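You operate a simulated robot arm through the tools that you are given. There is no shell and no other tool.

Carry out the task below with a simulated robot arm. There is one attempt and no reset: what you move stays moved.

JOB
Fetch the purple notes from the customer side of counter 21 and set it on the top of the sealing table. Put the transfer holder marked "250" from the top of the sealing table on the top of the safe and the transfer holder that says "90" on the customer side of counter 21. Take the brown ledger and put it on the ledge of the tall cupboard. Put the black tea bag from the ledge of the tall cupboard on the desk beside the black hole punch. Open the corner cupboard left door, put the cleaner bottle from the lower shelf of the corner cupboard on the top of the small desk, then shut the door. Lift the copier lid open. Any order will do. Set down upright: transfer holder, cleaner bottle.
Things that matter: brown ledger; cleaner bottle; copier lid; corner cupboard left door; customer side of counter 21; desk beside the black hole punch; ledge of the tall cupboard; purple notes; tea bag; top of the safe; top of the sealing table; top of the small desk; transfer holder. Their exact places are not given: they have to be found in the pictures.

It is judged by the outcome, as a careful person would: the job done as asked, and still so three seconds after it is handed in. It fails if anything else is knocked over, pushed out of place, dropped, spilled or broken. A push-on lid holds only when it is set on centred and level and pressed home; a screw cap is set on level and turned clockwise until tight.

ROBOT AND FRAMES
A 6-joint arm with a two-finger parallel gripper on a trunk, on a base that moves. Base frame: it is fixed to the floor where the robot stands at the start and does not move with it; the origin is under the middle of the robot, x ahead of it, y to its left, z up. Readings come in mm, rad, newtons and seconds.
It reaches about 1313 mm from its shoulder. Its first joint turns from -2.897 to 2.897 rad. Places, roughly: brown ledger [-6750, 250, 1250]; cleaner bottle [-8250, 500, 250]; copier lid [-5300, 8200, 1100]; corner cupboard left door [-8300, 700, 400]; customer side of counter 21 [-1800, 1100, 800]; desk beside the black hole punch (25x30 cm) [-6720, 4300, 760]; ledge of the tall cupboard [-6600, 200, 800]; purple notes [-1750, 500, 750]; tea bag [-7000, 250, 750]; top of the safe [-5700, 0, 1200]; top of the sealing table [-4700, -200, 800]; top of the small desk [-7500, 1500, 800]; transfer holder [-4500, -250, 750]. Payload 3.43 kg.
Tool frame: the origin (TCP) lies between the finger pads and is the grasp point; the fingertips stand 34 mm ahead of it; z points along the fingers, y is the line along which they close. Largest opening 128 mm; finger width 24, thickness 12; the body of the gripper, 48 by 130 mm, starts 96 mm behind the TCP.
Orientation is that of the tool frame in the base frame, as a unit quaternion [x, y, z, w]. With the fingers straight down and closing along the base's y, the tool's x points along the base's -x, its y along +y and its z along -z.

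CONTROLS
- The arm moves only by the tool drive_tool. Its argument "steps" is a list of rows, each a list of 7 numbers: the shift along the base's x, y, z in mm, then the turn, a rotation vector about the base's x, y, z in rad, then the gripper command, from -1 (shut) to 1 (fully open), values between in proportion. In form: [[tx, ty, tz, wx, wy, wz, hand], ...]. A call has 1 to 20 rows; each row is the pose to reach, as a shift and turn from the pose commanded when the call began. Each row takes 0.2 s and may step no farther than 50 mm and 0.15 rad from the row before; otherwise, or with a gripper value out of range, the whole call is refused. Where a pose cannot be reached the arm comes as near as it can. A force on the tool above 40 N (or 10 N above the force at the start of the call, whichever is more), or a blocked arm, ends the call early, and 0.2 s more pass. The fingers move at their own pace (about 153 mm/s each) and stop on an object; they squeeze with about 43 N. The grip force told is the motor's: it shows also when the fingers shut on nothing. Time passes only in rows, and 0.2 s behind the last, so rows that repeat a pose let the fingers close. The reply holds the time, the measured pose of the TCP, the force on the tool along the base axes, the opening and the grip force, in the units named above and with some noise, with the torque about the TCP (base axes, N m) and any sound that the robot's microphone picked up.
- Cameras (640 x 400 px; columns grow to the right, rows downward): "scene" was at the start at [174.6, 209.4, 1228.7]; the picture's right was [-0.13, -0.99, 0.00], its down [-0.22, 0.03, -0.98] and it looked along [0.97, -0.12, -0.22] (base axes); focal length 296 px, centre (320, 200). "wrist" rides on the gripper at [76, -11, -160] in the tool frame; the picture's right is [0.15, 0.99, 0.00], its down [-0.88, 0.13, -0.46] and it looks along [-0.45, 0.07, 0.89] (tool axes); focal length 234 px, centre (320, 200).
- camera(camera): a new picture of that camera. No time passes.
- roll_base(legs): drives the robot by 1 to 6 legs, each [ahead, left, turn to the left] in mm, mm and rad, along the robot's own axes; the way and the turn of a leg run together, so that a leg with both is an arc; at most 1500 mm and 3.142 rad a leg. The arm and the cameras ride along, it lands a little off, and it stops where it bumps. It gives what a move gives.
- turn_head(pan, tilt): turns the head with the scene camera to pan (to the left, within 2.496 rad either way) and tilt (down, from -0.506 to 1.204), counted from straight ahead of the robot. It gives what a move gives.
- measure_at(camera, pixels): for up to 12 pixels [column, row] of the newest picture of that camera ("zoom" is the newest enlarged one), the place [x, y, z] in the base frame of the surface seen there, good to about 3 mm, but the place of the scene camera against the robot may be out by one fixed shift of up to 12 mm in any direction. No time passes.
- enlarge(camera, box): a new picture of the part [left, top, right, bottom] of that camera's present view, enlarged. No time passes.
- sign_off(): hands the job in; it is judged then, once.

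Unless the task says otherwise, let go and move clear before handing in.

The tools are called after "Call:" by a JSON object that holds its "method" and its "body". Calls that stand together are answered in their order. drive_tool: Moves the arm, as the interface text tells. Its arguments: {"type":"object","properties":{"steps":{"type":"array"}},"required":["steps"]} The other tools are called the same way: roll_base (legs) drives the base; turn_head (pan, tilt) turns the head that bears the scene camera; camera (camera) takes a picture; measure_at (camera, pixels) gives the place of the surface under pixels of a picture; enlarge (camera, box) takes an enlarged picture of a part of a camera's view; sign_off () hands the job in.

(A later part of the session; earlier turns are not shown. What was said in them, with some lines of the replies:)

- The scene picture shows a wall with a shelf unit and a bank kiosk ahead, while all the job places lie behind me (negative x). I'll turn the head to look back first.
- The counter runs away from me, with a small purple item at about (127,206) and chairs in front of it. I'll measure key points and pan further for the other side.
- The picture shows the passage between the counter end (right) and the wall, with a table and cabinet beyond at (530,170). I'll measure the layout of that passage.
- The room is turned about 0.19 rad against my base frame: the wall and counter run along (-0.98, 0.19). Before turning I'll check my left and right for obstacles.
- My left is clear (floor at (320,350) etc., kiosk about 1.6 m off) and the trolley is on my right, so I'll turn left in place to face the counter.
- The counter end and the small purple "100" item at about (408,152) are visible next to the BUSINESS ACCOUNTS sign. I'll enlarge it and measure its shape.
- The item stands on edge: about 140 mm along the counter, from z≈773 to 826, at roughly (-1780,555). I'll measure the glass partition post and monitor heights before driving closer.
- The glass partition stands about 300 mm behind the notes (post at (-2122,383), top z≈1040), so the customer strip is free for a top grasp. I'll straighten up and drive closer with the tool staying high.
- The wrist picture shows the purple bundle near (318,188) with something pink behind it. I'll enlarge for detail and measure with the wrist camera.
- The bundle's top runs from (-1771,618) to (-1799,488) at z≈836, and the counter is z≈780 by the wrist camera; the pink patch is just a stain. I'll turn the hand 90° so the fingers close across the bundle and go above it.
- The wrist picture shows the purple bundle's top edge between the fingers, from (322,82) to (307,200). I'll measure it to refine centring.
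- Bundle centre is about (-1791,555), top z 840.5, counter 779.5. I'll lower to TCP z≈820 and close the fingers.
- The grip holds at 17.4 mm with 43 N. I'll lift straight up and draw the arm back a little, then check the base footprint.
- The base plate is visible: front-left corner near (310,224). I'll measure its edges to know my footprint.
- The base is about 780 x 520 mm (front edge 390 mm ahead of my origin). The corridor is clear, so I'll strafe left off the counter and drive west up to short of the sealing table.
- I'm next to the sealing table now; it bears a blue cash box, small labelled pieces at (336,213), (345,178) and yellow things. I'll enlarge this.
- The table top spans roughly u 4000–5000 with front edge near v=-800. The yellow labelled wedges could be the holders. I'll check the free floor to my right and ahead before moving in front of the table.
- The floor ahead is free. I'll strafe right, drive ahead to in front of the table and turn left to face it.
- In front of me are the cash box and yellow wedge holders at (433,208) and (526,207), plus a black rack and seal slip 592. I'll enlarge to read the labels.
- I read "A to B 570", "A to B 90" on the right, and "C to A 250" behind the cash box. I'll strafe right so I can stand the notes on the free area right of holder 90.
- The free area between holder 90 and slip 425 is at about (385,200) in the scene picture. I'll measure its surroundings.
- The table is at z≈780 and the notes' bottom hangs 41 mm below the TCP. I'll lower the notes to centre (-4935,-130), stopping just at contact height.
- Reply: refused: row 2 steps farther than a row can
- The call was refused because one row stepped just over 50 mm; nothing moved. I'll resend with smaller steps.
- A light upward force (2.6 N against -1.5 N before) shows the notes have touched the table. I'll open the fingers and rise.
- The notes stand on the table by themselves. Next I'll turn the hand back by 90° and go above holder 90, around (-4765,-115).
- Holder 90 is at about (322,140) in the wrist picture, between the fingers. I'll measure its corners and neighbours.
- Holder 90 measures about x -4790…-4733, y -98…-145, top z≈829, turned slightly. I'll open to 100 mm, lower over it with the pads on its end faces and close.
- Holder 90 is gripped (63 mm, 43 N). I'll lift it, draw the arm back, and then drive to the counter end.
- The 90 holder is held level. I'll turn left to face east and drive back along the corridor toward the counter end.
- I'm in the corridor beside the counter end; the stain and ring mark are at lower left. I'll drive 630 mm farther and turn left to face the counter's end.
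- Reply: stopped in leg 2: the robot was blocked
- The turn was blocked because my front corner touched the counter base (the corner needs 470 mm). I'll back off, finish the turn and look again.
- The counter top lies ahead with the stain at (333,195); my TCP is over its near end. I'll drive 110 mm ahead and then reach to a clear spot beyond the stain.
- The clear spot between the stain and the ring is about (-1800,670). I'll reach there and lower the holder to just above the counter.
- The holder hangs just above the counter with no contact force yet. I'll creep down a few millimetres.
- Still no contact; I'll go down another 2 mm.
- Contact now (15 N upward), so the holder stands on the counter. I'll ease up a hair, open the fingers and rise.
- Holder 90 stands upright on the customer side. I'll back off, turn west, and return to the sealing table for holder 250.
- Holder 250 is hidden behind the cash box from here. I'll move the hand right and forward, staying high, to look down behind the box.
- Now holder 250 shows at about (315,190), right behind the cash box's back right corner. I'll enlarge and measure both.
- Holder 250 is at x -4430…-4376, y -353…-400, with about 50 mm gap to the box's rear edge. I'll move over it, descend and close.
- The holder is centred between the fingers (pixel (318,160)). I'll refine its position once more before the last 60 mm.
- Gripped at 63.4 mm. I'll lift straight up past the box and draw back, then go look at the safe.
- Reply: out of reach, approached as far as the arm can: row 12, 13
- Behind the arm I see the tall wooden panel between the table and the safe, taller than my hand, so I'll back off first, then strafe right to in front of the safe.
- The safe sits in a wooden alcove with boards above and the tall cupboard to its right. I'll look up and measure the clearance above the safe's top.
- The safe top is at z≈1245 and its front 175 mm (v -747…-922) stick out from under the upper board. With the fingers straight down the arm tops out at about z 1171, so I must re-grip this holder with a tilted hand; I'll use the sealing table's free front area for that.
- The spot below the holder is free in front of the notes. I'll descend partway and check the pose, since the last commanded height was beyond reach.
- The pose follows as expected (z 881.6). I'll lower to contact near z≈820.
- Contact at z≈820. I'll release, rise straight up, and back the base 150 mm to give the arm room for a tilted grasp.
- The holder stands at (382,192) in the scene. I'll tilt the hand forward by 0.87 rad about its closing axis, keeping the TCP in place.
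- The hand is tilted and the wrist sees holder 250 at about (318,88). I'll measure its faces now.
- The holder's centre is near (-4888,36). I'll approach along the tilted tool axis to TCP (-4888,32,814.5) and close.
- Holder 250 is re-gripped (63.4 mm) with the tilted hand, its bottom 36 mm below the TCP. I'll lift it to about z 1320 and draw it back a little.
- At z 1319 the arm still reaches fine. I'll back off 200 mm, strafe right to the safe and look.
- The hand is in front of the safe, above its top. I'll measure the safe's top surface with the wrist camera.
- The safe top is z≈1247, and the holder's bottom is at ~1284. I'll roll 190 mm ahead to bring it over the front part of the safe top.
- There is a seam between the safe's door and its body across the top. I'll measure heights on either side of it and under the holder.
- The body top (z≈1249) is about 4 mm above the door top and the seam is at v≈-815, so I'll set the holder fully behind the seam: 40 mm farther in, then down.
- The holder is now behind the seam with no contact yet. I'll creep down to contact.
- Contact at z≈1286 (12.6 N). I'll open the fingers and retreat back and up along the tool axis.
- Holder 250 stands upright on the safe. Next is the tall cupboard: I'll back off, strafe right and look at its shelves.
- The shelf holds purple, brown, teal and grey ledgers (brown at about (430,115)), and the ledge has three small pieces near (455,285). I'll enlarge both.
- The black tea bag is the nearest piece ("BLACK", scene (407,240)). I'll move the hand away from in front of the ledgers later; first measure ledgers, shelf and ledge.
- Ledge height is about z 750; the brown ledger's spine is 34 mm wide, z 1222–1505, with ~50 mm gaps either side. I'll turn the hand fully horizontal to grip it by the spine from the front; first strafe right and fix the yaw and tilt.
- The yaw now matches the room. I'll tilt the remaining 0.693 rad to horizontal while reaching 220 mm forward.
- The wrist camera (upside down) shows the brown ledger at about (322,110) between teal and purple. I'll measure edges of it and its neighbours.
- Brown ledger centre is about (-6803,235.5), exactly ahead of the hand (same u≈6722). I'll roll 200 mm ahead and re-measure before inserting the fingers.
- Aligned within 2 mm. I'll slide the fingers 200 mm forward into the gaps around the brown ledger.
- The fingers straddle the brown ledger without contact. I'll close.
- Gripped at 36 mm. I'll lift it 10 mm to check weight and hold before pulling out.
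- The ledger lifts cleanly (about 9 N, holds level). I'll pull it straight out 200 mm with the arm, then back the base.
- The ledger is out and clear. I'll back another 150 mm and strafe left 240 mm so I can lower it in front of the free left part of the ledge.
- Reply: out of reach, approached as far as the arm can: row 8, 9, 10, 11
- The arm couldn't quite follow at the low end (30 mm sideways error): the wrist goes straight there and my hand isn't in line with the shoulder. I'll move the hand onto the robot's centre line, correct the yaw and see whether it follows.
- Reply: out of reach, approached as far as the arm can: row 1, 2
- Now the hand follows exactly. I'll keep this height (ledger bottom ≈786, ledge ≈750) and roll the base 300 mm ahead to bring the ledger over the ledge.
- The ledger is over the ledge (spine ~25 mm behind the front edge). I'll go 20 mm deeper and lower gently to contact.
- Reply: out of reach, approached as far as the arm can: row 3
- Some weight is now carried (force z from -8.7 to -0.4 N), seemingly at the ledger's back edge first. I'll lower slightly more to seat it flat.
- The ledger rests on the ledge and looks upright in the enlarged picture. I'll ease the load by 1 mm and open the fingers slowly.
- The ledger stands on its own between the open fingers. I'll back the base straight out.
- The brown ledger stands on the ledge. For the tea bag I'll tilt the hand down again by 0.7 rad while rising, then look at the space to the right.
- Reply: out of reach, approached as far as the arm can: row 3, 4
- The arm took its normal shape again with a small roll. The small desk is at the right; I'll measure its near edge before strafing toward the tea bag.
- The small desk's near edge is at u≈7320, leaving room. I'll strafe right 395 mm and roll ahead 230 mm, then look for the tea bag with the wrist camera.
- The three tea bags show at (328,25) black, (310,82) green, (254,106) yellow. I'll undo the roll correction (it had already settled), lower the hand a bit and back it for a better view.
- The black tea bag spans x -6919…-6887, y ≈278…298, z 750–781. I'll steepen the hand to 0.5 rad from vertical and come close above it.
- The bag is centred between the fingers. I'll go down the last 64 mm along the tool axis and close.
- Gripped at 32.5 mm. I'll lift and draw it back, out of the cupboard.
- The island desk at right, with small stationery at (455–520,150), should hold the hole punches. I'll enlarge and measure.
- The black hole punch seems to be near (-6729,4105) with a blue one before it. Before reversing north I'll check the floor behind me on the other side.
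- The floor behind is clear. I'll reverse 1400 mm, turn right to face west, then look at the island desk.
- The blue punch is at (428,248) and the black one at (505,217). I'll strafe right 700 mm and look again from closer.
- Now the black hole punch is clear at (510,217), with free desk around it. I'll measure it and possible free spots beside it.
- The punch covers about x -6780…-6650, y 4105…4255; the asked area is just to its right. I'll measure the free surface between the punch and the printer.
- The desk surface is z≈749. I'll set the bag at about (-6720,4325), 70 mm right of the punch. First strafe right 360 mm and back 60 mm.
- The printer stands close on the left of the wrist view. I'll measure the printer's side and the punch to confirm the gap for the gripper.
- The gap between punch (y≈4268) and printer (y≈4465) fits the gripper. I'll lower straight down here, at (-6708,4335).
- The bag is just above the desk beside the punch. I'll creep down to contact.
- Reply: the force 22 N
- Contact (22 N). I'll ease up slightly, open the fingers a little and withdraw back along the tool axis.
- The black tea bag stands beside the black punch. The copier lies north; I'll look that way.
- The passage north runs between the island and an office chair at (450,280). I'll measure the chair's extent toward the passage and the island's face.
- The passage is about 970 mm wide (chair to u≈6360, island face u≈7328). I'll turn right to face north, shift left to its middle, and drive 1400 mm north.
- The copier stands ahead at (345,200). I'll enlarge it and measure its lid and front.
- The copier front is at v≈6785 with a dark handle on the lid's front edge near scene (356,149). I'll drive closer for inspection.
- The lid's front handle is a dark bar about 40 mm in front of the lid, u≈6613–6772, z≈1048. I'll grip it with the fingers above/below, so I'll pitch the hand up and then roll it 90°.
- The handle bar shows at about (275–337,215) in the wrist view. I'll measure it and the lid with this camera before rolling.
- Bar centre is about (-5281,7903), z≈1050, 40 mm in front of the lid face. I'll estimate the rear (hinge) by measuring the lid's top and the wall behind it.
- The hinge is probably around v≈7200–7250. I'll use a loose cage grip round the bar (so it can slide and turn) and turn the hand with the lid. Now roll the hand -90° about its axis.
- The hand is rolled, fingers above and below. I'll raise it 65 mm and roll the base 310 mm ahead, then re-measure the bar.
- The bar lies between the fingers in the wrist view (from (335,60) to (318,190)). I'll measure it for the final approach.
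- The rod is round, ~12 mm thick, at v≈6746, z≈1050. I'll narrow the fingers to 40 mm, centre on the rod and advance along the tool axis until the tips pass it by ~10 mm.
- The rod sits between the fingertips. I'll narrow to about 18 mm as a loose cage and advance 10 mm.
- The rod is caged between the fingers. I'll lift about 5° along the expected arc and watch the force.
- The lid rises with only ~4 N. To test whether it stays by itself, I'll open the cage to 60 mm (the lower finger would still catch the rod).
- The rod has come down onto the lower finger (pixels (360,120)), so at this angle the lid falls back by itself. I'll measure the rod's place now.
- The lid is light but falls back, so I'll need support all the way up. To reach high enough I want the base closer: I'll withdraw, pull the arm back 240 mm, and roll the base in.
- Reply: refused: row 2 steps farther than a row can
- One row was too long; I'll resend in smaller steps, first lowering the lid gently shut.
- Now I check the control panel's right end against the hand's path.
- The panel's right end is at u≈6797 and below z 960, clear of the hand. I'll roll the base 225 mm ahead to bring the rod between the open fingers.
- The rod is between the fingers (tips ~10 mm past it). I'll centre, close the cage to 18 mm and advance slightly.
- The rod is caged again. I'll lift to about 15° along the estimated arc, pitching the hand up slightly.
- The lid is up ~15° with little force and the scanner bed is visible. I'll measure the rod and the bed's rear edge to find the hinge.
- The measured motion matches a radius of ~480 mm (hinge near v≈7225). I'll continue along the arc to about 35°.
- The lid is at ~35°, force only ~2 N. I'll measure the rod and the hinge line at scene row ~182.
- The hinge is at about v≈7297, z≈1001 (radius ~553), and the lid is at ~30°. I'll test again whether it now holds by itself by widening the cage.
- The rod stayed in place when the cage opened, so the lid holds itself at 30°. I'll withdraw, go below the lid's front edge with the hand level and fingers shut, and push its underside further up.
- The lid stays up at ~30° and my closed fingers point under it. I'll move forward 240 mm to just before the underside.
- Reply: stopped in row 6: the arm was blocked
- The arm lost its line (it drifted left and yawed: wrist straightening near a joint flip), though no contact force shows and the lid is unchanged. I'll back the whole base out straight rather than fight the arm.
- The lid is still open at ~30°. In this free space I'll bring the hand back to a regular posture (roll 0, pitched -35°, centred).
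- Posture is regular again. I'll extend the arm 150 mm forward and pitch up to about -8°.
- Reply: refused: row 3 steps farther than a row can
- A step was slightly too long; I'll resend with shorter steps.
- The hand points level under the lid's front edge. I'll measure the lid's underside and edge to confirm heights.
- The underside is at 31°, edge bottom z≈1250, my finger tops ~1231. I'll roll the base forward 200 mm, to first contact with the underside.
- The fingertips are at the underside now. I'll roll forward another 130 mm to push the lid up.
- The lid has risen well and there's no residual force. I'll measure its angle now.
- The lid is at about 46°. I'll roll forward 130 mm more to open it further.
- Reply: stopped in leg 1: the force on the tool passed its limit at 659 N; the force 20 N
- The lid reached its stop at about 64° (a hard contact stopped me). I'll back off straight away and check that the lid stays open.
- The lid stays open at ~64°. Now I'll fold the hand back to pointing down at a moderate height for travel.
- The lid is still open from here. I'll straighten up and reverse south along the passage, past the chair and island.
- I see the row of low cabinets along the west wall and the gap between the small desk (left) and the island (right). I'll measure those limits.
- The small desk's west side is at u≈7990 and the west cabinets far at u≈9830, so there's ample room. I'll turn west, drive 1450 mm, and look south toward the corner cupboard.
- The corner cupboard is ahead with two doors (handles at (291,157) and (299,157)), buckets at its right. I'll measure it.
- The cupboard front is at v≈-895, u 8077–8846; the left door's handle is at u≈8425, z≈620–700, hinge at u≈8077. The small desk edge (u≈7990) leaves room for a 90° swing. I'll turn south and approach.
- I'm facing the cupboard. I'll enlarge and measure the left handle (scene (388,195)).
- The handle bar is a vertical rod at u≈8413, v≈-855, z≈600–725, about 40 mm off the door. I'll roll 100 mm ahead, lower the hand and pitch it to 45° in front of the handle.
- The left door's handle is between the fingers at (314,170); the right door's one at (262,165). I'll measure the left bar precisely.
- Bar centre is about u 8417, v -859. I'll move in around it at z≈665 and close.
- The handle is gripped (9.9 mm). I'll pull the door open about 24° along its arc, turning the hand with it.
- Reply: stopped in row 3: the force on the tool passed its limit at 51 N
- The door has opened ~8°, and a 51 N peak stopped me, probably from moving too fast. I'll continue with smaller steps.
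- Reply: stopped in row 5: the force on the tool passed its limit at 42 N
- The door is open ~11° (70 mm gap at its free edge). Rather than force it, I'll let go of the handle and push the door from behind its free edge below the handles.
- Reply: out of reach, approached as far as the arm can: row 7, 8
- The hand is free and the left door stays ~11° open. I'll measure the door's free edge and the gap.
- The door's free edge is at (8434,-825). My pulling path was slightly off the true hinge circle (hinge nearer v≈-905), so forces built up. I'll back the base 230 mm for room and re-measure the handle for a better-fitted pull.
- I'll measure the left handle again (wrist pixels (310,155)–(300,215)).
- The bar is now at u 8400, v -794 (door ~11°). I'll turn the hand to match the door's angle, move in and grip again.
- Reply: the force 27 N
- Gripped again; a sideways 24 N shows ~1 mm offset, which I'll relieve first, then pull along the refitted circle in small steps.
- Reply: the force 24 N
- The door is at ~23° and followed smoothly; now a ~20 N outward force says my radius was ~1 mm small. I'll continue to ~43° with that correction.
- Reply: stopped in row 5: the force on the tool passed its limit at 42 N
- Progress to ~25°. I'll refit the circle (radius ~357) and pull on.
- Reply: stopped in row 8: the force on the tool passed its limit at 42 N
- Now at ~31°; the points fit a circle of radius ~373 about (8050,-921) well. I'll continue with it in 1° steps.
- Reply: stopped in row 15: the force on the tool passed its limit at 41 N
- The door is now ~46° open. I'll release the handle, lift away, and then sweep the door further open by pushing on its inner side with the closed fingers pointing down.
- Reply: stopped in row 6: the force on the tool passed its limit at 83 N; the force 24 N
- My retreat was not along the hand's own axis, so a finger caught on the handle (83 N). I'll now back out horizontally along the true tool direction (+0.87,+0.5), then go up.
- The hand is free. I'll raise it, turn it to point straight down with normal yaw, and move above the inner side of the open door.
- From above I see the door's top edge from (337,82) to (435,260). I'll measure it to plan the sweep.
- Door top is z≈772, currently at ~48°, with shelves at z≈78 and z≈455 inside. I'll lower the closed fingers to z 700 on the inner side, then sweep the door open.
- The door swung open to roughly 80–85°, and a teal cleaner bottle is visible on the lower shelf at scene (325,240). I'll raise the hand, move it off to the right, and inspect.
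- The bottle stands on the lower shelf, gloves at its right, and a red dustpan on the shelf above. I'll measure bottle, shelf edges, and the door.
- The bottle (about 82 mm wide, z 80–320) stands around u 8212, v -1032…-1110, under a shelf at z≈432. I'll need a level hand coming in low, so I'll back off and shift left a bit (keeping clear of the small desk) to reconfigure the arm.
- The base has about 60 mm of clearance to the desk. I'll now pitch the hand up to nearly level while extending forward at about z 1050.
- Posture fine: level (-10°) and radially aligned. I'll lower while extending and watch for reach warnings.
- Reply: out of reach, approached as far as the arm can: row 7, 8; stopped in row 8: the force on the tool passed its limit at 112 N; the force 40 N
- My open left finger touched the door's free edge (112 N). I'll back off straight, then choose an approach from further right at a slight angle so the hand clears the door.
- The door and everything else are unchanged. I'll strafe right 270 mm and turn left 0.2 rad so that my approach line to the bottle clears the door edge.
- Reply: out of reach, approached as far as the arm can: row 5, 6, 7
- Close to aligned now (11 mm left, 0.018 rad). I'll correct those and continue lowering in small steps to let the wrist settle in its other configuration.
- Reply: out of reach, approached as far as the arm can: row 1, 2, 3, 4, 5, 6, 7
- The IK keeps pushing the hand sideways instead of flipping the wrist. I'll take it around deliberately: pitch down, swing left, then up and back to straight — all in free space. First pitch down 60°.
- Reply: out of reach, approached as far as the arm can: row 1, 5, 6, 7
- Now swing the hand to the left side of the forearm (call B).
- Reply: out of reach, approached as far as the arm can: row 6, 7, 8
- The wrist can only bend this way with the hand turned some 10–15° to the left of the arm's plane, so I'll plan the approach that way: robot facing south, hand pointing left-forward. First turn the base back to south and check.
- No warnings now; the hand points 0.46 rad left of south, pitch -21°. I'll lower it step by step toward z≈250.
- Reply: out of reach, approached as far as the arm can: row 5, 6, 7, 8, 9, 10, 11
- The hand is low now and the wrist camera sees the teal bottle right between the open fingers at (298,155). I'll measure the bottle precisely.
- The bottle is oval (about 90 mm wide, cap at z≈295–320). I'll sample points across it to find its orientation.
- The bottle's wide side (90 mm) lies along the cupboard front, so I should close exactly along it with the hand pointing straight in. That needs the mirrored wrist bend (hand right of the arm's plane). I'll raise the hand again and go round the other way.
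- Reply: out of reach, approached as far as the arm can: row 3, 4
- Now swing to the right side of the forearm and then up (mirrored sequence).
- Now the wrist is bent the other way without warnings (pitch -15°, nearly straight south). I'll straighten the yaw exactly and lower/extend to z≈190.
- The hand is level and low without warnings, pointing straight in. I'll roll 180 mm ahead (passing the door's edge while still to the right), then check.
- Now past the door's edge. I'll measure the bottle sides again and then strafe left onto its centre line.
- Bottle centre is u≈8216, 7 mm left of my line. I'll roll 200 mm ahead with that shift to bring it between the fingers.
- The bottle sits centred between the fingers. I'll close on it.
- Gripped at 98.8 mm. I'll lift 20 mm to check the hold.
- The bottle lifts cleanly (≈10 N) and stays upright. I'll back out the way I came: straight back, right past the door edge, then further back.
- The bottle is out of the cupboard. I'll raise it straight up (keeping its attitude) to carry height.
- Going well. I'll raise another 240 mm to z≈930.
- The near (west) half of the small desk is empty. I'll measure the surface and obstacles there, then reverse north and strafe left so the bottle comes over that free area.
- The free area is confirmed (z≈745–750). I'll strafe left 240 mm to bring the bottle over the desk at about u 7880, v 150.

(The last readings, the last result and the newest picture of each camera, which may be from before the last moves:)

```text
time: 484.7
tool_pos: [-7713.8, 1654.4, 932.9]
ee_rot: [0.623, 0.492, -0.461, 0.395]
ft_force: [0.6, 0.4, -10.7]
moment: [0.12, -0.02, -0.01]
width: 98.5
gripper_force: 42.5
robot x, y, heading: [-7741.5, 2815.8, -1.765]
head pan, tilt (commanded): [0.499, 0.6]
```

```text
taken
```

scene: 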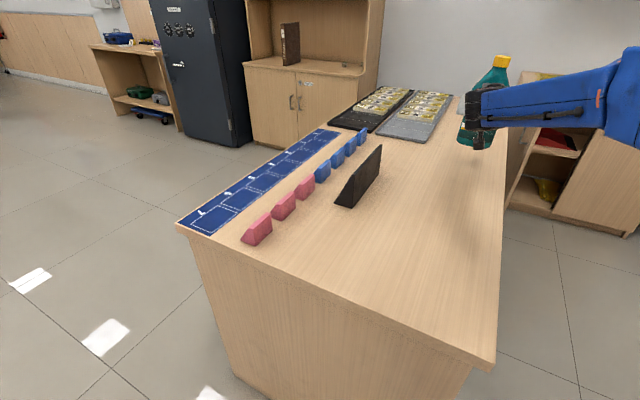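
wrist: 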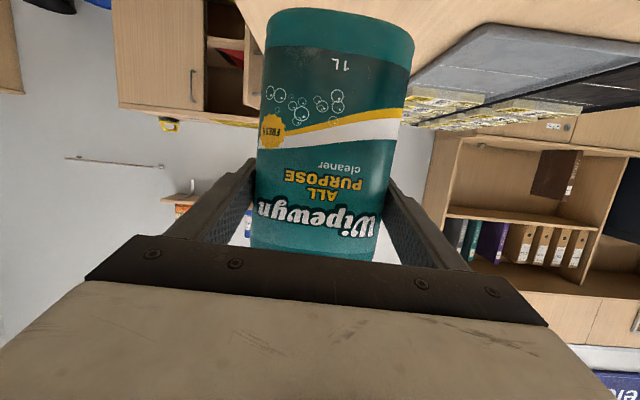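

The bottle is above the desk's free strip. I'll check the distance to the grey tray before lowering.

Call:
{"method": "measure_at", "body": {"camera": "wrist", "pixels": [[425, 90], [412, 100], [480, 40], [450, 60], [420, 60], [240, 40]]}}

Call:
{"method": "measure_at", "body": {"camera": "scene", "pixels": [[422, 138], [440, 115], [453, 95], [450, 200], [480, 190], [470, 160], [380, 150]]}}

```text
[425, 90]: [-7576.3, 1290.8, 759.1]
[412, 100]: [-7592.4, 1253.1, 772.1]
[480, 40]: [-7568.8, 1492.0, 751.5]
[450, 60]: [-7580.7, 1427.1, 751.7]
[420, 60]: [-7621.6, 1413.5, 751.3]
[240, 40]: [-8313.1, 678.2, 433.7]
```

```text
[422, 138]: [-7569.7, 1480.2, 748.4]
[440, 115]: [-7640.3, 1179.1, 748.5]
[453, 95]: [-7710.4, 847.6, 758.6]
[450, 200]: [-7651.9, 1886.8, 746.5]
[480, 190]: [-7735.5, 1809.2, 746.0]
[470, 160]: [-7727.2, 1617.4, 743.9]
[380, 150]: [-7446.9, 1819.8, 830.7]
```

The tray is over 90 mm away from the fingers and the desk is z≈751, so contact is expected at TCP z≈863. I'll lower gently.

Call:
{"method": "drive_tool", "body": {"steps": [[0, 0, -20, 0, 0, 0, -1], [0, 0, -40, 0, 0, 0, -1], [0, 0, -55, 0, 0, 0, -1], [0, 0, -63, 0, 0, 0, -1], [0, 0, -66, 0, 0, 0, -1]]}}

Call:
{"method": "enlarge", "body": {"camera": "scene", "box": [400, 30, 600, 230]}}

```text
time: 485.9
tool_pos: [-7714.2, 1654.8, 865.3]
ee_rot: [0.624, 0.492, -0.461, 0.395]
ft_force: [-0.3, -0.6, -9.6]
moment: [0.07, -0.04, -0.01]
width: 98.2
gripper_force: 43.9
robot x, y, heading: [-7744.7, 2818.1, -1.767]
head pan, tilt (commanded): [0.499, 0.6]
```

```text
2.00 times, centred on (500, 130) of scene
```

zoom: 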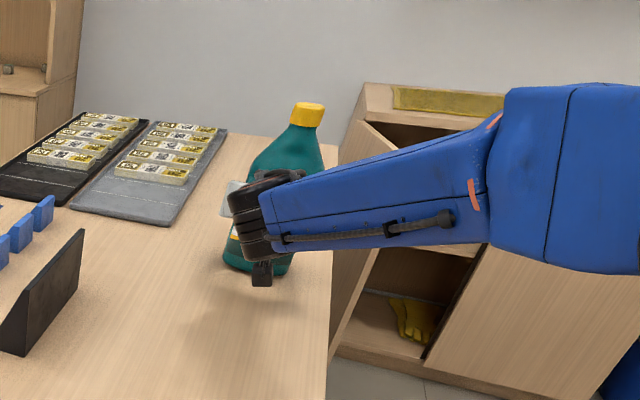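

Call:
{"method": "drive_tool", "body": {"steps": [[0, 0, -1.2, 0, 0, 0, -1], [0, 0, -2.4, 0, 0, 0, -1], [0, 0, -3.4, 0, 0, 0, -1]]}}

```text
time: 486.7
tool_pos: [-7715.5, 1654.0, 863.6]
ee_rot: [0.623, 0.492, -0.461, 0.395]
ft_force: [0.0, 0.2, -8.4]
moment: [0.15, 0.03, -0.03]
width: 98.3
gripper_force: 43.6
robot x, y, heading: [-7741.8, 2819.8, -1.762]
head pan, tilt (commanded): [0.499, 0.6]
```

Almost touching (force easing to -8.4 N). I'll go down a little more.

Call:
{"method": "drive_tool", "body": {"steps": [[0, 0, -1, 0, 0, 0, -1], [0, 0, -2, 0, 0, 0, -1]]}}

```text
time: 487.3
tool_pos: [-7714.2, 1655.6, 863.5]
ee_rot: [0.623, 0.492, -0.462, 0.396]
ft_force: [-1.3, -4.5, 1.1]
moment: [-0.45, 0.7, 0.17]
width: 98.3
gripper_force: 42.6
robot x, y, heading: [-7745.3, 2815.8, -1.767]
head pan, tilt (commanded): [0.499, 0.6]
```

The desk now carries the bottle. I'll open the fingers fully and check that it stands.

Call:
{"method": "drive_tool", "body": {"steps": [[0, 0, 0, 0, 0, 0, 0.65], [0, 0, 0, 0, 0, 0, 0.8], [0, 0, 0, 0, 0, 0, 1], [0, 0, 0, 0, 0, 0, 1]]}}

Call:
{"method": "camera", "body": {"camera": "wrist"}}

Call:
{"method": "enlarge", "body": {"camera": "scene", "box": [400, 30, 600, 230]}}

```text
time: 488.3
tool_pos: [-7714.4, 1656.1, 861.2]
ee_rot: [0.624, 0.492, -0.461, 0.395]
ft_force: [0.1, 0.5, 0.1]
moment: [-0.01, 0.0, 0.0]
width: 127.9
gripper_force: 0.0
robot x, y, heading: [-7743.3, 2819.5, -1.768]
head pan, tilt (commanded): [0.499, 0.6]
```

```text
taken
```

wrist: 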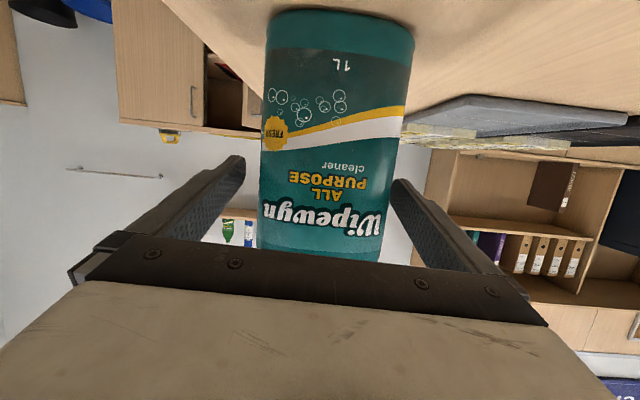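

```text
2.00 times, centred on (500, 130) of scene
```

zoom: 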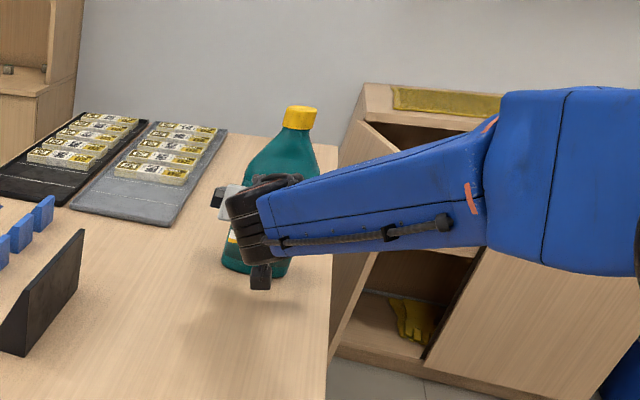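

The bottle stands freely between the open fingers. I'll back the base straight out.

Call:
{"method": "roll_base", "body": {"legs": [[-300, 0, 0]]}}

Call:
{"method": "camera", "body": {"camera": "scene"}}

Call:
{"method": "enlarge", "body": {"camera": "scene", "box": [380, 30, 600, 230]}}

```text
time: 490.4
tool_pos: [-7651.2, 1953.7, 862.0]
ee_rot: [0.622, 0.493, -0.461, 0.396]
ft_force: [-0.6, 0.0, 0.4]
moment: [-0.03, -0.05, 0.0]
width: 128.1
gripper_force: 0.1
robot x, y, heading: [-7683.5, 3122.4, -1.759]
head pan, tilt (commanded): [0.499, 0.6]
```

```text
taken
```

scene: 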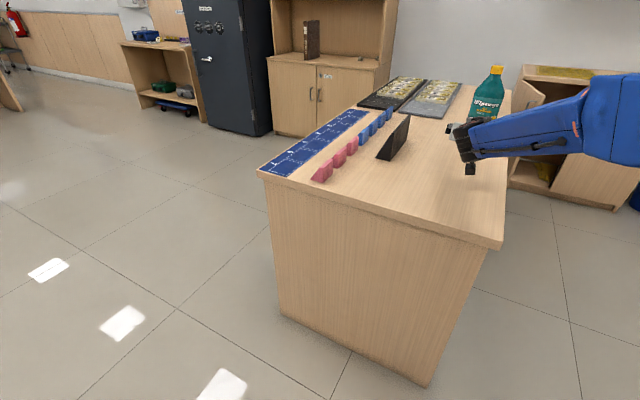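

```text
2.00 times, centred on (490, 130) of scene
```

zoom: 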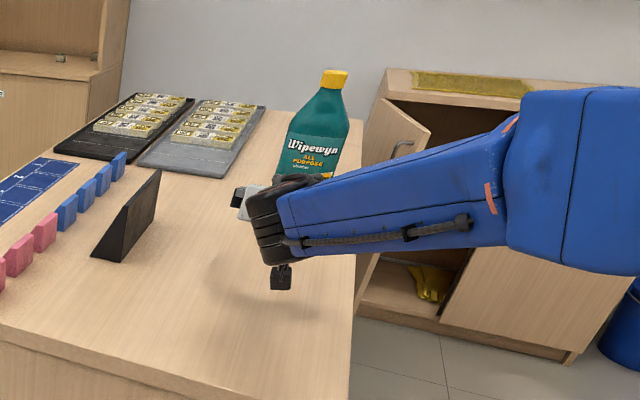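

The bottle stands well on the small desk. Now for shutting the door: I'll strafe right off the desk, then bring the hand back to pointing down.

Call:
{"method": "roll_base", "body": {"legs": [[0, -420, -0.004]]}}

Call:
{"method": "drive_tool", "body": {"steps": [[0, 5, 10, 0.137, -0.0267, 0, 0.5], [0, 10, 20, 0.274, -0.0534, 0, 0], [0, 15, 30, 0.411, -0.0801, 0, 0], [0, 20, 40, 0.548, -0.1068, 0, 0], [0, 25, 50, 0.685, -0.1335, 0, 0], [0, 30, 60, 0.822, -0.1602, 0, 0], [0, 35, 70, 0.959, -0.1869, 0, 0], [0, 40, 80, 1.096, -0.2136, 0, 0], [0, 45, 90, 1.233, -0.2403, 0, -0.5], [0, 50, 90, 1.286, -0.2506, 0, -1], [0, 50, 90, 1.286, -0.2506, 0, -1]]}}

Call:
{"method": "camera", "body": {"camera": "scene"}}

```text
time: 492.9
tool_pos: [-8078.2, 2035.3, 861.1]
ee_rot: [0.626, 0.489, -0.463, 0.393]
ft_force: [-0.7, 0.4, 0.5]
moment: [-0.02, -0.01, 0.0]
width: 128.0
gripper_force: 0.0
robot x, y, heading: [-8094.7, 3199.0, -1.778]
head pan, tilt (commanded): [0.499, 0.6]
```

```text
time: 495.3
tool_pos: [-8078.0, 2087.5, 950.3]
ee_rot: [0.785, 0.619, -0.003, -0.005]
ft_force: [-1.0, 0.5, -0.3]
moment: [0.04, 0.0, 0.0]
width: 0.0
gripper_force: 32.9
robot x, y, heading: [-8094.4, 3199.7, -1.778]
head pan, tilt (commanded): [0.499, 0.6]
```

```text
taken
```

scene: 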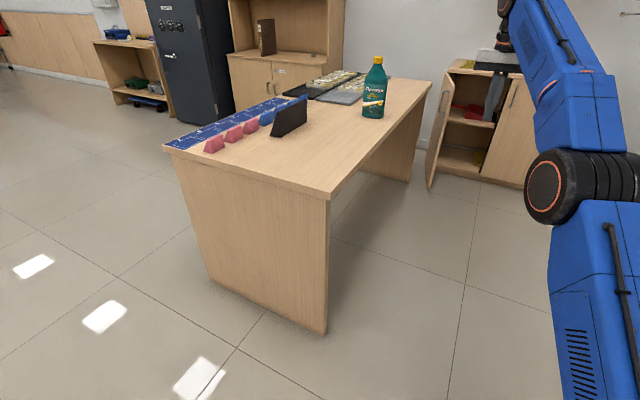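

The hand points down again. I'll retract it by 330 mm and then drive toward the cupboard.

Call:
{"method": "drive_tool", "body": {"steps": [[8, 41, 0, 0, 0, 0.01, -1], [16, 82, 0, 0, 0, 0.02, -1], [24, 123, 0, 0, 0, 0.03, -1], [32, 164, 0, 0, 0, 0.04, -1], [40, 205, 0, 0, 0, 0.044, -1], [48, 246, 0, 0, 0, 0.044, -1], [56, 287, 0, 0, 0, 0.044, -1], [64, 328, 0, 0, 0, 0.044, -1]]}}

Call:
{"method": "roll_base", "body": {"legs": [[0, 0, 0.015], [1350, 200, 0]]}}

Call:
{"method": "turn_head", "body": {"pan": 0.1, "tilt": 0.7}}

Call:
{"method": "camera", "body": {"camera": "scene"}}

Call:
{"method": "camera", "body": {"camera": "wrist"}}

```text
time: 497.1
tool_pos: [-8012.1, 2412.9, 950.0]
ee_rot: [0.771, 0.636, -0.003, -0.006]
ft_force: [0.2, -0.4, -1.2]
moment: [0.09, 0.0, -0.02]
width: 0.0
gripper_force: 33.1
robot x, y, heading: [-8094.9, 3198.5, -1.773]
head pan, tilt (commanded): [0.499, 0.6]
```

```text
time: 504.3
tool_pos: [-8032.3, 1050.6, 950.9]
ee_rot: [0.762, 0.648, -0.004, -0.005]
ft_force: [0.7, 0.8, -0.6]
moment: [-0.02, -0.02, 0.03]
width: 0.0
gripper_force: 32.9
robot x, y, heading: [-8140.2, 1830.1, -1.74]
head pan, tilt (commanded): [0.499, 0.6]
```

```text
time: 505.2
tool_pos: [-8031.8, 1049.9, 951.2]
ee_rot: [0.762, 0.648, -0.003, -0.005]
ft_force: [0.1, 0.5, 0.3]
moment: [0.02, 0.02, -0.04]
width: 0.0
gripper_force: 32.7
robot x, y, heading: [-8141.6, 1835.8, -1.747]
head pan, tilt (commanded): [0.099, 0.7]
```

```text
taken
```

scene: 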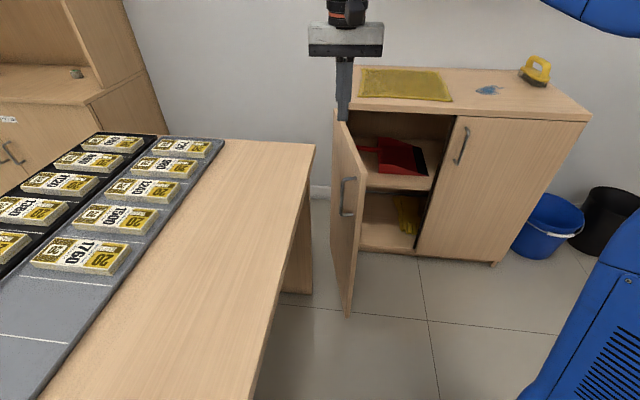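

```text
taken
```

wrist: 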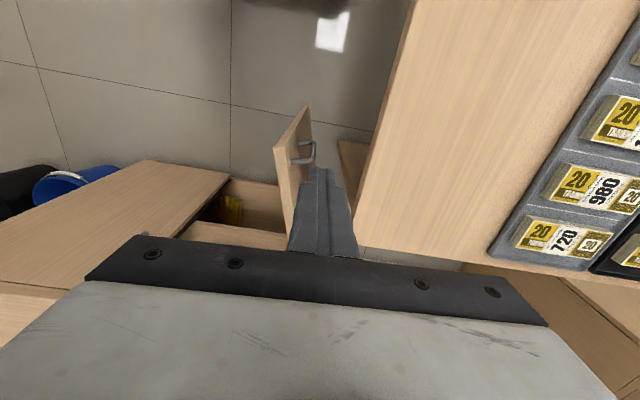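

The hand is over the gap between the open door and the desk. I'll measure the door's top edge, handle and desk edge.

Call:
{"method": "measure_at", "body": {"camera": "wrist", "pixels": [[306, 108], [296, 130], [282, 155], [313, 150], [303, 158], [385, 150], [365, 200], [405, 30], [345, 150], [290, 200]]}}

Call:
{"method": "measure_at", "body": {"camera": "scene", "pixels": [[345, 135], [352, 300], [348, 195], [312, 148], [335, 115]]}}

```text
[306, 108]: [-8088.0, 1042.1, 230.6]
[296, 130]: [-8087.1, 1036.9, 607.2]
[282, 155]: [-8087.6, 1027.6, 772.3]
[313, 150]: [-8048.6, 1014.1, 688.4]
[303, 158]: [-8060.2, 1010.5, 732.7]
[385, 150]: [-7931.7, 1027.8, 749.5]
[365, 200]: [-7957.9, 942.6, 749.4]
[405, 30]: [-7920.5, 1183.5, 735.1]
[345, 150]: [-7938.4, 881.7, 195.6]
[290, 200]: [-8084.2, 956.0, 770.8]
```

```text
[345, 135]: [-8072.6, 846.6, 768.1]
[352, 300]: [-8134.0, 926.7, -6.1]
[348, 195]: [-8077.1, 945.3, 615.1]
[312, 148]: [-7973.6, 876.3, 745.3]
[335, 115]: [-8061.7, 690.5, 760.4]
```

I'll place the closed fingers between the door's outer face and the desk, at (8072,-600), and lower to z 700.

Call:
{"method": "drive_tool", "body": {"steps": [[-2, -32, 0, 0, 0, 0, -1], [-4, -64, 0, 0, 0, 0, -1], [-6, -94.6, 0, 0, 0, 0, -1], [-6, -94.6, -45, 0, 0, 0, -1], [-6, -94.6, -90, 0, 0, 0, -1], [-6, -94.6, -135, 0, 0, 0, -1], [-6, -94.6, -180, 0, 0, 0, -1], [-6, -94.6, -220, 0, 0, 0, -1], [-6, -94.6, -250, 0, 0, 0, -1]]}}

Call:
{"method": "camera", "body": {"camera": "wrist"}}

Call:
{"method": "camera", "body": {"camera": "scene"}}

```text
time: 507.2
tool_pos: [-8036.4, 956.1, 700.2]
ee_rot: [0.761, 0.649, -0.003, -0.004]
ft_force: [-0.8, 0.7, 0.6]
moment: [-0.03, 0.0, 0.0]
width: 0.0
gripper_force: 32.8
robot x, y, heading: [-8139.6, 1832.0, -1.744]
head pan, tilt (commanded): [0.099, 0.7]
```

```text
taken
```

wrist: 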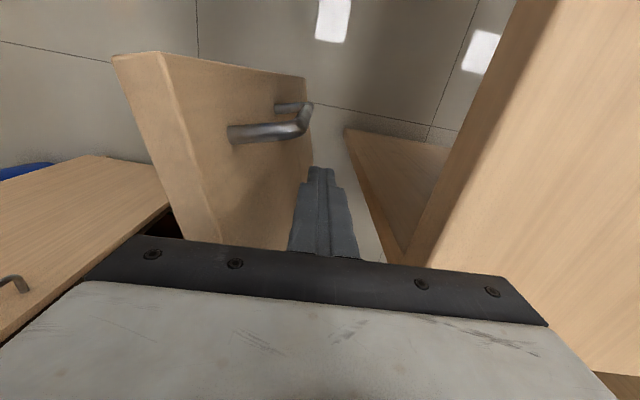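

```text
taken
```

scene: 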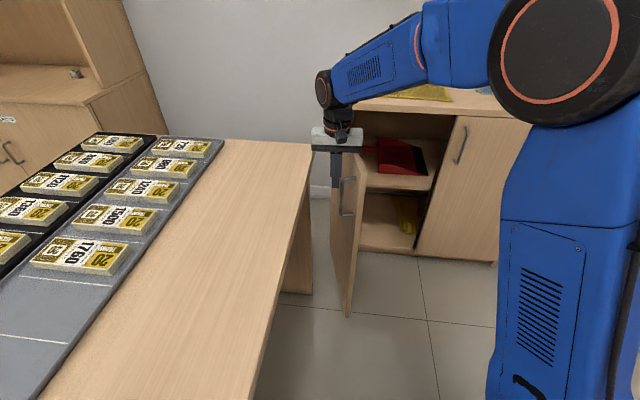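

The closed fingers are beside the door's outer face. I'll sweep the door shut, first to about 30°.

Call:
{"method": "drive_tool", "body": {"steps": [[-10.7, 1, 0, 0, 0, 0, -1], [-21.4, 2.1, 0, 0, 0, 0, -1], [-35.6, 2.3, 0, 0, 0, 0, -1], [-49.8, 2.6, 0, 0, 0, 0, -1], [-63.7, 1.8, 0, 0, 0, 0, -1], [-77.7, 0.9, 0, 0, 0, 0, -1], [-91.7, -1.4, 0, 0, 0, 0, -1], [-105.7, -3.8, 0, 0, 0, 0, -1], [-119.3, -7.2, 0, 0, 0, 0, -1], [-132.9, -10.6, 0, 0, 0, 0, -1], [-146.2, -15.1, 0, 0, 0, 0, -1], [-159.6, -19.7, 0, 0, 0, 0, -1], [-172.5, -25.4, 0, 0, 0, 0, -1], [-185.4, -31.1, 0, 0, 0, 0, -1], [-209.8, -44.7, 0, 0, 0, 0, -1], [-233.3, -60.5, 0, 0, 0, 0, -1], [-255.2, -78.2, 0, 0, 0, 0, -1]]}}

Call:
{"method": "camera", "body": {"camera": "scene"}}

Call:
{"method": "camera", "body": {"camera": "wrist"}}

```text
time: 510.8
tool_pos: [-8293.2, 879.8, 700.4]
ee_rot: [0.761, 0.649, -0.004, -0.005]
ft_force: [0.0, 0.2, -0.7]
moment: [-0.01, 0.01, 0.0]
width: 0.1
gripper_force: 32.6
robot x, y, heading: [-8140.4, 1831.2, -1.747]
head pan, tilt (commanded): [0.099, 0.7]
```

```text
taken
```

scene: 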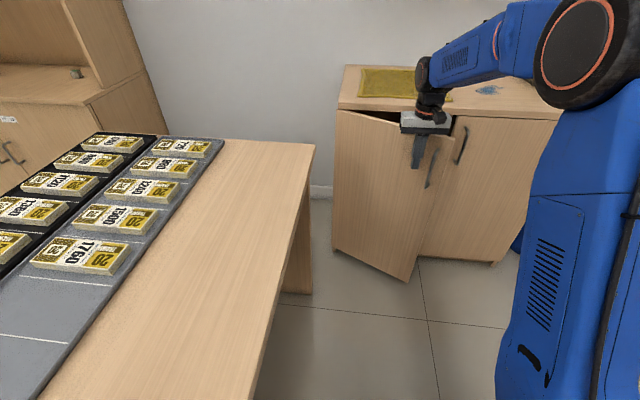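

```text
taken
```

wrist: 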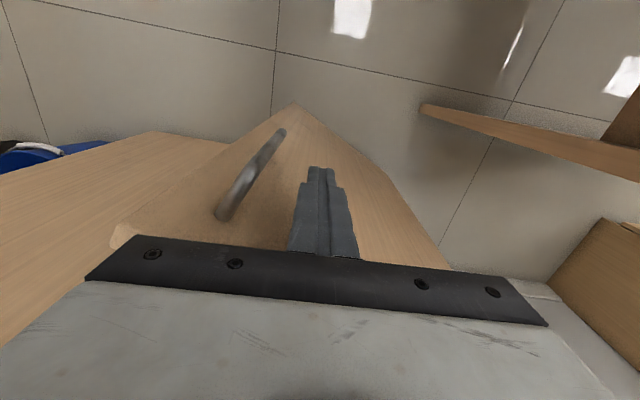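

The door swung to roughly 28°. Before the last part I'll measure the cupboard top's front edge height and overhang.

Call:
{"method": "measure_at", "body": {"camera": "scene", "pixels": [[500, 108], [500, 113], [500, 118], [500, 130], [370, 104], [370, 109], [370, 120], [480, 160]]}}

Call:
{"method": "measure_at", "body": {"camera": "wrist", "pixels": [[296, 105], [400, 200], [250, 180], [350, 150], [430, 250], [150, 160], [60, 180]]}}

```text
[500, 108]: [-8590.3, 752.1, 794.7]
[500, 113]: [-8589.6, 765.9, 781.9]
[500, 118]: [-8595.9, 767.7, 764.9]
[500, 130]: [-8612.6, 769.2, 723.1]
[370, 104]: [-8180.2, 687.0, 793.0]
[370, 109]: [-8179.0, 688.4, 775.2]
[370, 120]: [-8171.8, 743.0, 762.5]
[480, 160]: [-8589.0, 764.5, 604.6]
```

```text
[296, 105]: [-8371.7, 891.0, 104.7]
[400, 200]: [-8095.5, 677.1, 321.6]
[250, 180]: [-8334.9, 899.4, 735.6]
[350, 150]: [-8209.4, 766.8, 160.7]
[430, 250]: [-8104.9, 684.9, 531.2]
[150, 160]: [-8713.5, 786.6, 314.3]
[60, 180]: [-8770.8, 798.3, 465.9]
```

The top is flush with the doors at v≈-891 and z≈800, so I'll raise the hand 25 mm (body clear above) and sweep the door nearly shut.

Call:
{"method": "drive_tool", "body": {"steps": [[0, 0, 15, 0, 0, 0, -1], [-9, -10, 25, 0, 0, 0, -1], [-18.8, -21.5, 25, 0, 0, 0, -1], [-28, -32, 25, 0, 0, 0, -1], [-37.2, -42.8, 25, 0, 0, 0, -1], [-45.5, -54, 25, 0, 0, 0, -1], [-53.7, -65.5, 25, 0, 0, 0, -1], [-61, -77.5, 25, 0, 0, 0, -1], [-68.2, -89.6, 25, 0, 0, 0, -1], [-74.5, -102, 25, 0, 0, 0, -1], [-80.5, -115, 25, 0, 0, 0, -1], [-84.5, -124, 25, 0, 0, 0, -1]]}}

Call:
{"method": "camera", "body": {"camera": "scene"}}

Call:
{"method": "camera", "body": {"camera": "wrist"}}

```text
time: 513.4
tool_pos: [-8376.9, 754.5, 726.9]
ee_rot: [0.762, 0.648, -0.002, -0.005]
ft_force: [-0.4, -0.1, 0.1]
moment: [0.0, 0.02, -0.01]
width: 0.1
gripper_force: 33.2
robot x, y, heading: [-8140.6, 1834.6, -1.744]
head pan, tilt (commanded): [0.099, 0.7]
```

```text
taken
```

scene: 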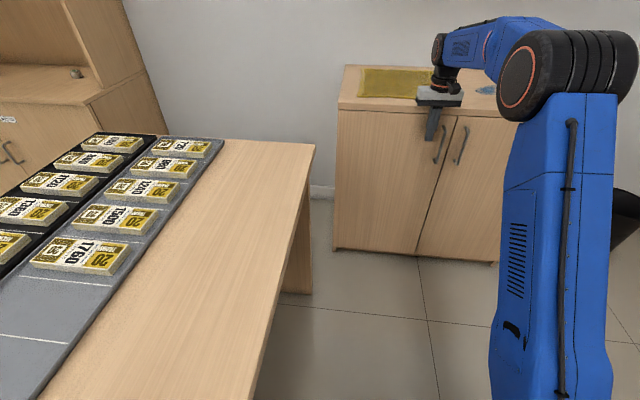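

```text
taken
```

wrist: 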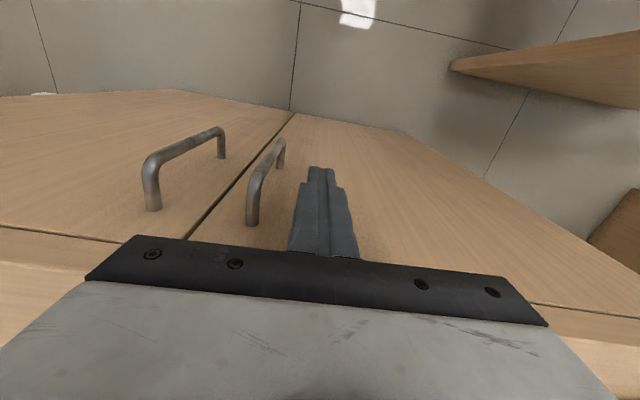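

The door looks almost shut. I'll press gently further in until contact.

Call:
{"method": "drive_tool", "body": {"steps": [[-0.8, -4, 0, 0, 0, 0, -1], [-1.6, -8, 0, 0, 0, 0, -1], [-2.4, -12, 0, 0, 0, 0, -1], [-3.1, -16, 0, 0, 0, 0, -1], [-3.9, -20, 0, 0, 0, 0, -1], [-4.3, -22, 0, 0, 0, 0, -1], [-4.7, -24, 0, 0, 0, 0, -1]]}}

Call:
{"method": "camera", "body": {"camera": "wrist"}}

Call:
{"method": "camera", "body": {"camera": "scene"}}

```text
time: 514.6
tool_pos: [-8380.3, 737.4, 725.4]
ee_rot: [0.762, 0.648, 0.0, -0.007]
ft_force: [3.1, 13.8, 4.2]
moment: [-1.13, 0.35, -0.18]
width: 0.0
gripper_force: 33.8
robot x, y, heading: [-8141.3, 1833.6, -1.748]
head pan, tilt (commanded): [0.099, 0.7]
stopped in row 6: the force on the tool passed its limit at 51 N (the readings are from after the stop); the commanded pose is now the measured one
```

```text
taken
```

wrist: 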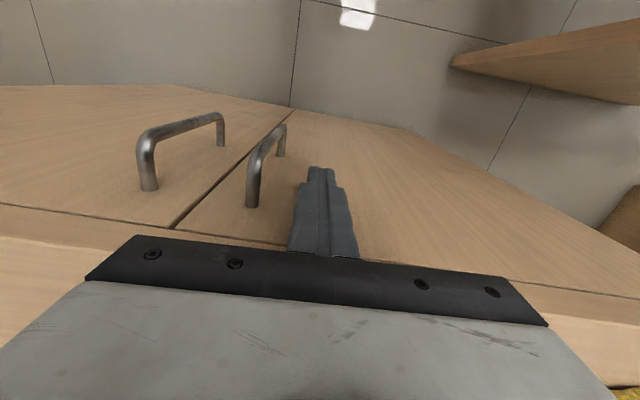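

```text
taken
```

scene: 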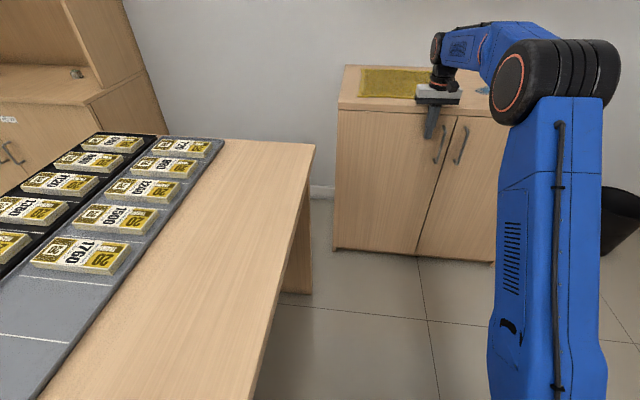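

Firm contact shows the door is shut. I'll retreat and verify that both doors are flush.

Call:
{"method": "drive_tool", "body": {"steps": [[4, 20, 0, 0, 0, 0, -1], [10, 50, 0, 0, 0, 0, -1], [18, 90, 10, 0, 0, 0, -1], [26, 130, 40, 0, 0, 0, -1], [34, 170, 80, 0, 0, 0, -0.5], [42, 210, 125, 0, 0, 0, 0], [50, 250, 165, 0, 0, 0, 0], [50, 250, 205, 0, 0, 0, 0]]}}

Call:
{"method": "camera", "body": {"camera": "scene"}}

Call:
{"method": "measure_at", "body": {"camera": "scene", "pixels": [[345, 150], [400, 150], [425, 150], [432, 180], [450, 180], [480, 180], [500, 200], [415, 235], [430, 235], [345, 230]]}}

```text
refused: row 4 steps farther than a row can; nothing moved
```

```text
taken
```

scene: 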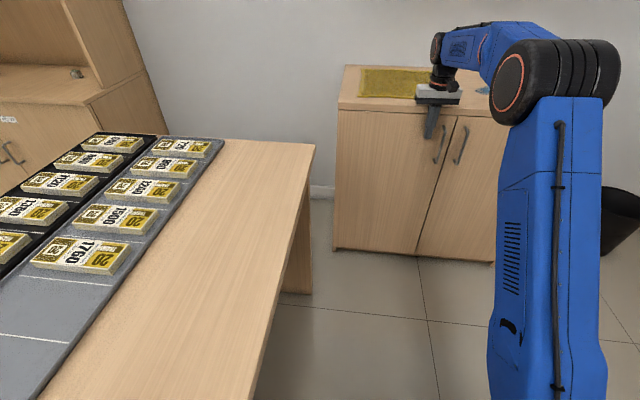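

```text
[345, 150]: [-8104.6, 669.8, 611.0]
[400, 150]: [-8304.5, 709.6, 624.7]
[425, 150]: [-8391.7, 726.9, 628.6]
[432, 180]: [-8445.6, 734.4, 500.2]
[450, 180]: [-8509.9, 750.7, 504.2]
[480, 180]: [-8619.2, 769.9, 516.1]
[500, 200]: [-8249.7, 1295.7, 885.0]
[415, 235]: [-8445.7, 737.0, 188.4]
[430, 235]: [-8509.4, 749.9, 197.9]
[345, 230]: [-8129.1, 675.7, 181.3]
```

Both doors are flush (v≈-892), so the door is shut. I'll resend the retreat with shorter steps.

Call:
{"method": "drive_tool", "body": {"steps": [[4, 20, 0, 0, 0, 0, -1], [10, 50, 0, 0, 0, 0, -1], [16, 80, 20, 0, 0, 0, -1], [22, 110, 50, 0, 0, 0, -1], [28, 140, 85, 0, 0, 0, -0.5], [34, 165, 120, 0, 0, 0, 0], [40, 190, 155, 0, 0, 0, 0], [44, 210, 195, 0, 0, 0, 0]]}}

Call:
{"method": "camera", "body": {"camera": "scene"}}

Call:
{"method": "turn_head", "body": {"pan": 1.2, "tilt": 0.45}}

Call:
{"method": "camera", "body": {"camera": "scene"}}

```text
time: 516.4
tool_pos: [-8333.7, 945.9, 918.5]
ee_rot: [0.762, 0.648, 0.002, -0.007]
ft_force: [-0.9, 0.2, -0.6]
moment: [0.06, -0.01, 0.01]
width: 64.3
gripper_force: 0.0
robot x, y, heading: [-8132.0, 1833.5, -1.741]
head pan, tilt (commanded): [0.099, 0.7]
```

```text
taken
```

scene: 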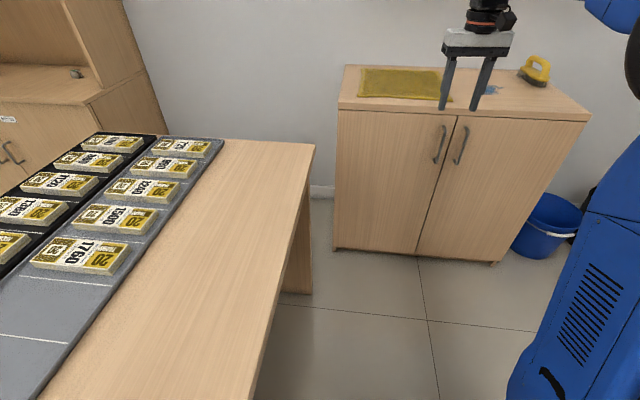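

```text
time: 517.7
tool_pos: [-8333.9, 945.9, 917.9]
ee_rot: [0.762, 0.648, -0.001, -0.007]
ft_force: [0.0, 0.1, -0.3]
moment: [0.04, -0.01, 0.0]
width: 64.0
gripper_force: 0.2
robot x, y, heading: [-8139.9, 1833.6, -1.747]
head pan, tilt (commanded): [1.201, 0.45]
```

```text
taken
```

scene: 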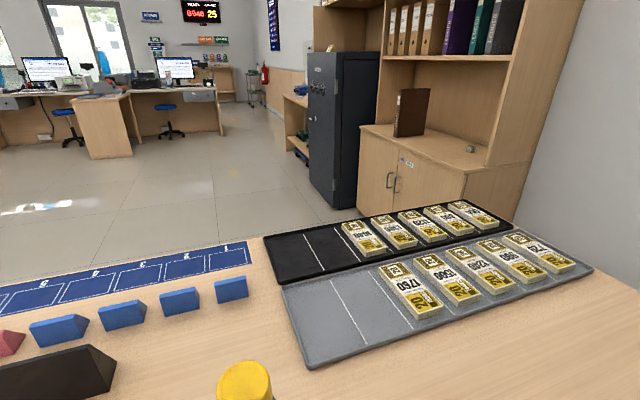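

The door stays shut; ledger, trays and safe look right, and the bottle's yellow cap is at (245,380). I'll take one closer look at the bottle.

Call:
{"method": "turn_head", "body": {"pan": 1.9, "tilt": 0.9}}

Call:
{"method": "camera", "body": {"camera": "scene"}}

Call:
{"method": "turn_head", "body": {"pan": 1.25, "tilt": 0.15}}

Call:
{"method": "enlarge", "body": {"camera": "scene", "box": [220, 60, 480, 240]}}

```text
time: 518.8
tool_pos: [-8334.5, 946.8, 918.8]
ee_rot: [0.761, 0.649, 0.0, -0.006]
ft_force: [0.3, 0.0, -0.7]
moment: [-0.02, 0.02, -0.02]
width: 63.9
gripper_force: 0.0
robot x, y, heading: [-8140.3, 1833.9, -1.749]
head pan, tilt (commanded): [1.901, 0.901]
```

```text
taken
```

scene: 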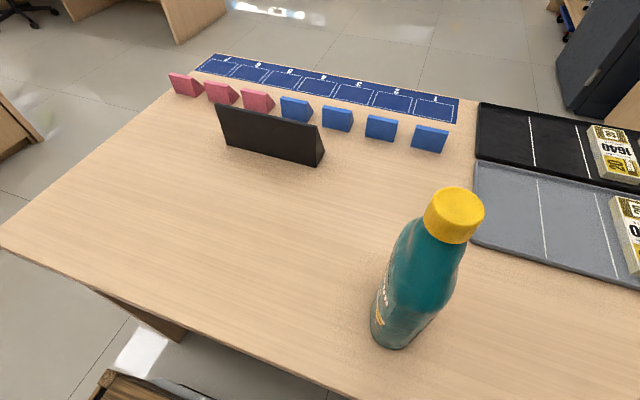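

```text
time: 519.9
tool_pos: [-8334.8, 946.6, 917.9]
ee_rot: [0.761, 0.648, 0.0, -0.007]
ft_force: [-0.9, -0.5, 0.1]
moment: [-0.02, 0.01, 0.04]
width: 64.1
gripper_force: 0.0
robot x, y, heading: [-8140.0, 1832.2, -1.745]
head pan, tilt (commanded): [1.25, 0.15]
```

```text
2.22 times, centred on (350, 150) of scene
```

zoom: 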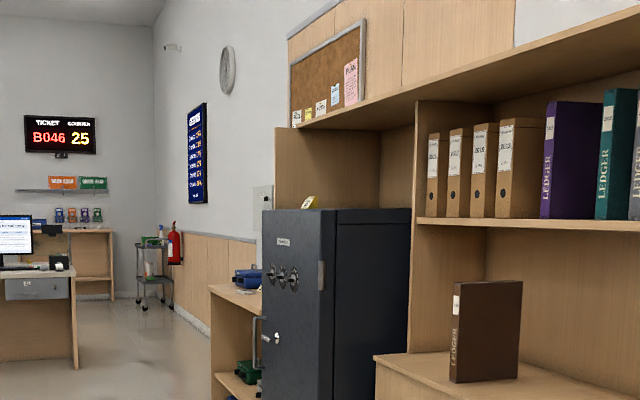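

The bottle is upright on the desk, holder 250 is on the safe, and the ledger stands on its ledge. I'll glance back at the copier lid and the counter before handing in.

Call:
{"method": "turn_head", "body": {"pan": 2.49, "tilt": 0.1}}

Call:
{"method": "enlarge", "body": {"camera": "scene", "box": [60, 100, 340, 260]}}

Call:
{"method": "turn_head", "body": {"pan": 1.6, "tilt": 0.1}}

Call:
{"method": "enlarge", "body": {"camera": "scene", "box": [200, 100, 440, 240]}}

```text
time: 521.3
tool_pos: [-8334.9, 947.0, 918.7]
ee_rot: [0.762, 0.648, 0.0, -0.007]
ft_force: [-0.3, 0.0, 0.9]
moment: [0.02, -0.01, -0.01]
width: 64.1
gripper_force: 0.0
robot x, y, heading: [-8137.5, 1835.2, -1.742]
head pan, tilt (commanded): [2.491, 0.099]
```

```text
2.29 times, centred on (200, 180) of scene
```

zoom: 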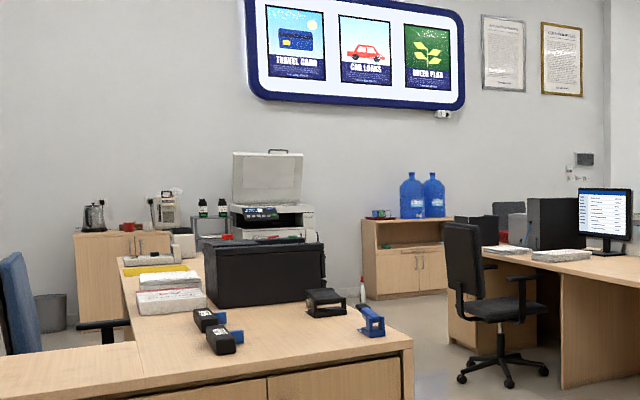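

```text
time: 522.5
tool_pos: [-8335.1, 946.6, 918.2]
ee_rot: [0.761, 0.648, 0.0, -0.007]
ft_force: [-0.7, -0.4, -0.4]
moment: [-0.04, -0.03, -0.01]
width: 64.0
gripper_force: 0.0
robot x, y, heading: [-8139.0, 1836.8, -1.746]
head pan, tilt (commanded): [1.6, 0.099]
```

```text
2.67 times, centred on (320, 170) of scene
```

zoom: 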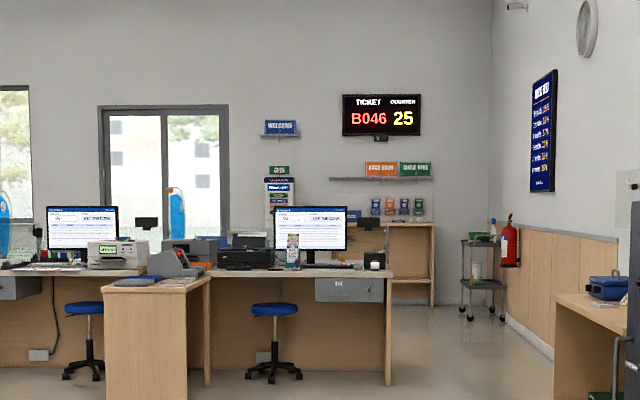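

The copier lid is still standing open (zoom (268,180)). The cupboard door is shut, the bottle, ledger and holder 250 are in place, and I saw the notes, holder 90 and tea bag set down earlier. The gripper is empty and clear, so I'm handing the job in.

Call:
{"method": "sign_off", "body": {}}

```text
The job is handed in.
```

All the tasks are done, and I handed the job in with the gripper empty and clear. I had no view of the purple notes, holder 90 or the tea bag at the end. I saw each of those standing right after I set it down, and I checked the rest again before handing in.

| Item | Where it is now |
|---|---|
| Purple notes | Standing on edge, as I found them, on the top of the sealing table |
| Transfer holder "250" | Upright on the top of the safe |
| Transfer holder "90" | Upright on the customer side of counter 21 |
| Brown ledger | Standing on the ledge of the tall cupboard |
| Black tea bag | On the desk, about 55–70 mm from the black hole punch |
| Cleaner bottle | Upright on the top of the small desk |
| Corner cupboard left door | Shut, level with the right door |
| Copier lid | Open at about 64°, and holding by itself |

I bumped or pushed hard on a few things along the way, and saw no damage or shifting afterwards:
- **Counter base:** a corner of my base touched it while I was turning.
- **Copier lid:** I pushed it into its stop with a force peak of 659 N. The copier's front was in the same place afterwards.
- **Cupboard door:** a finger caught on the handle (83 N), and later touched the door's edge (112 N).
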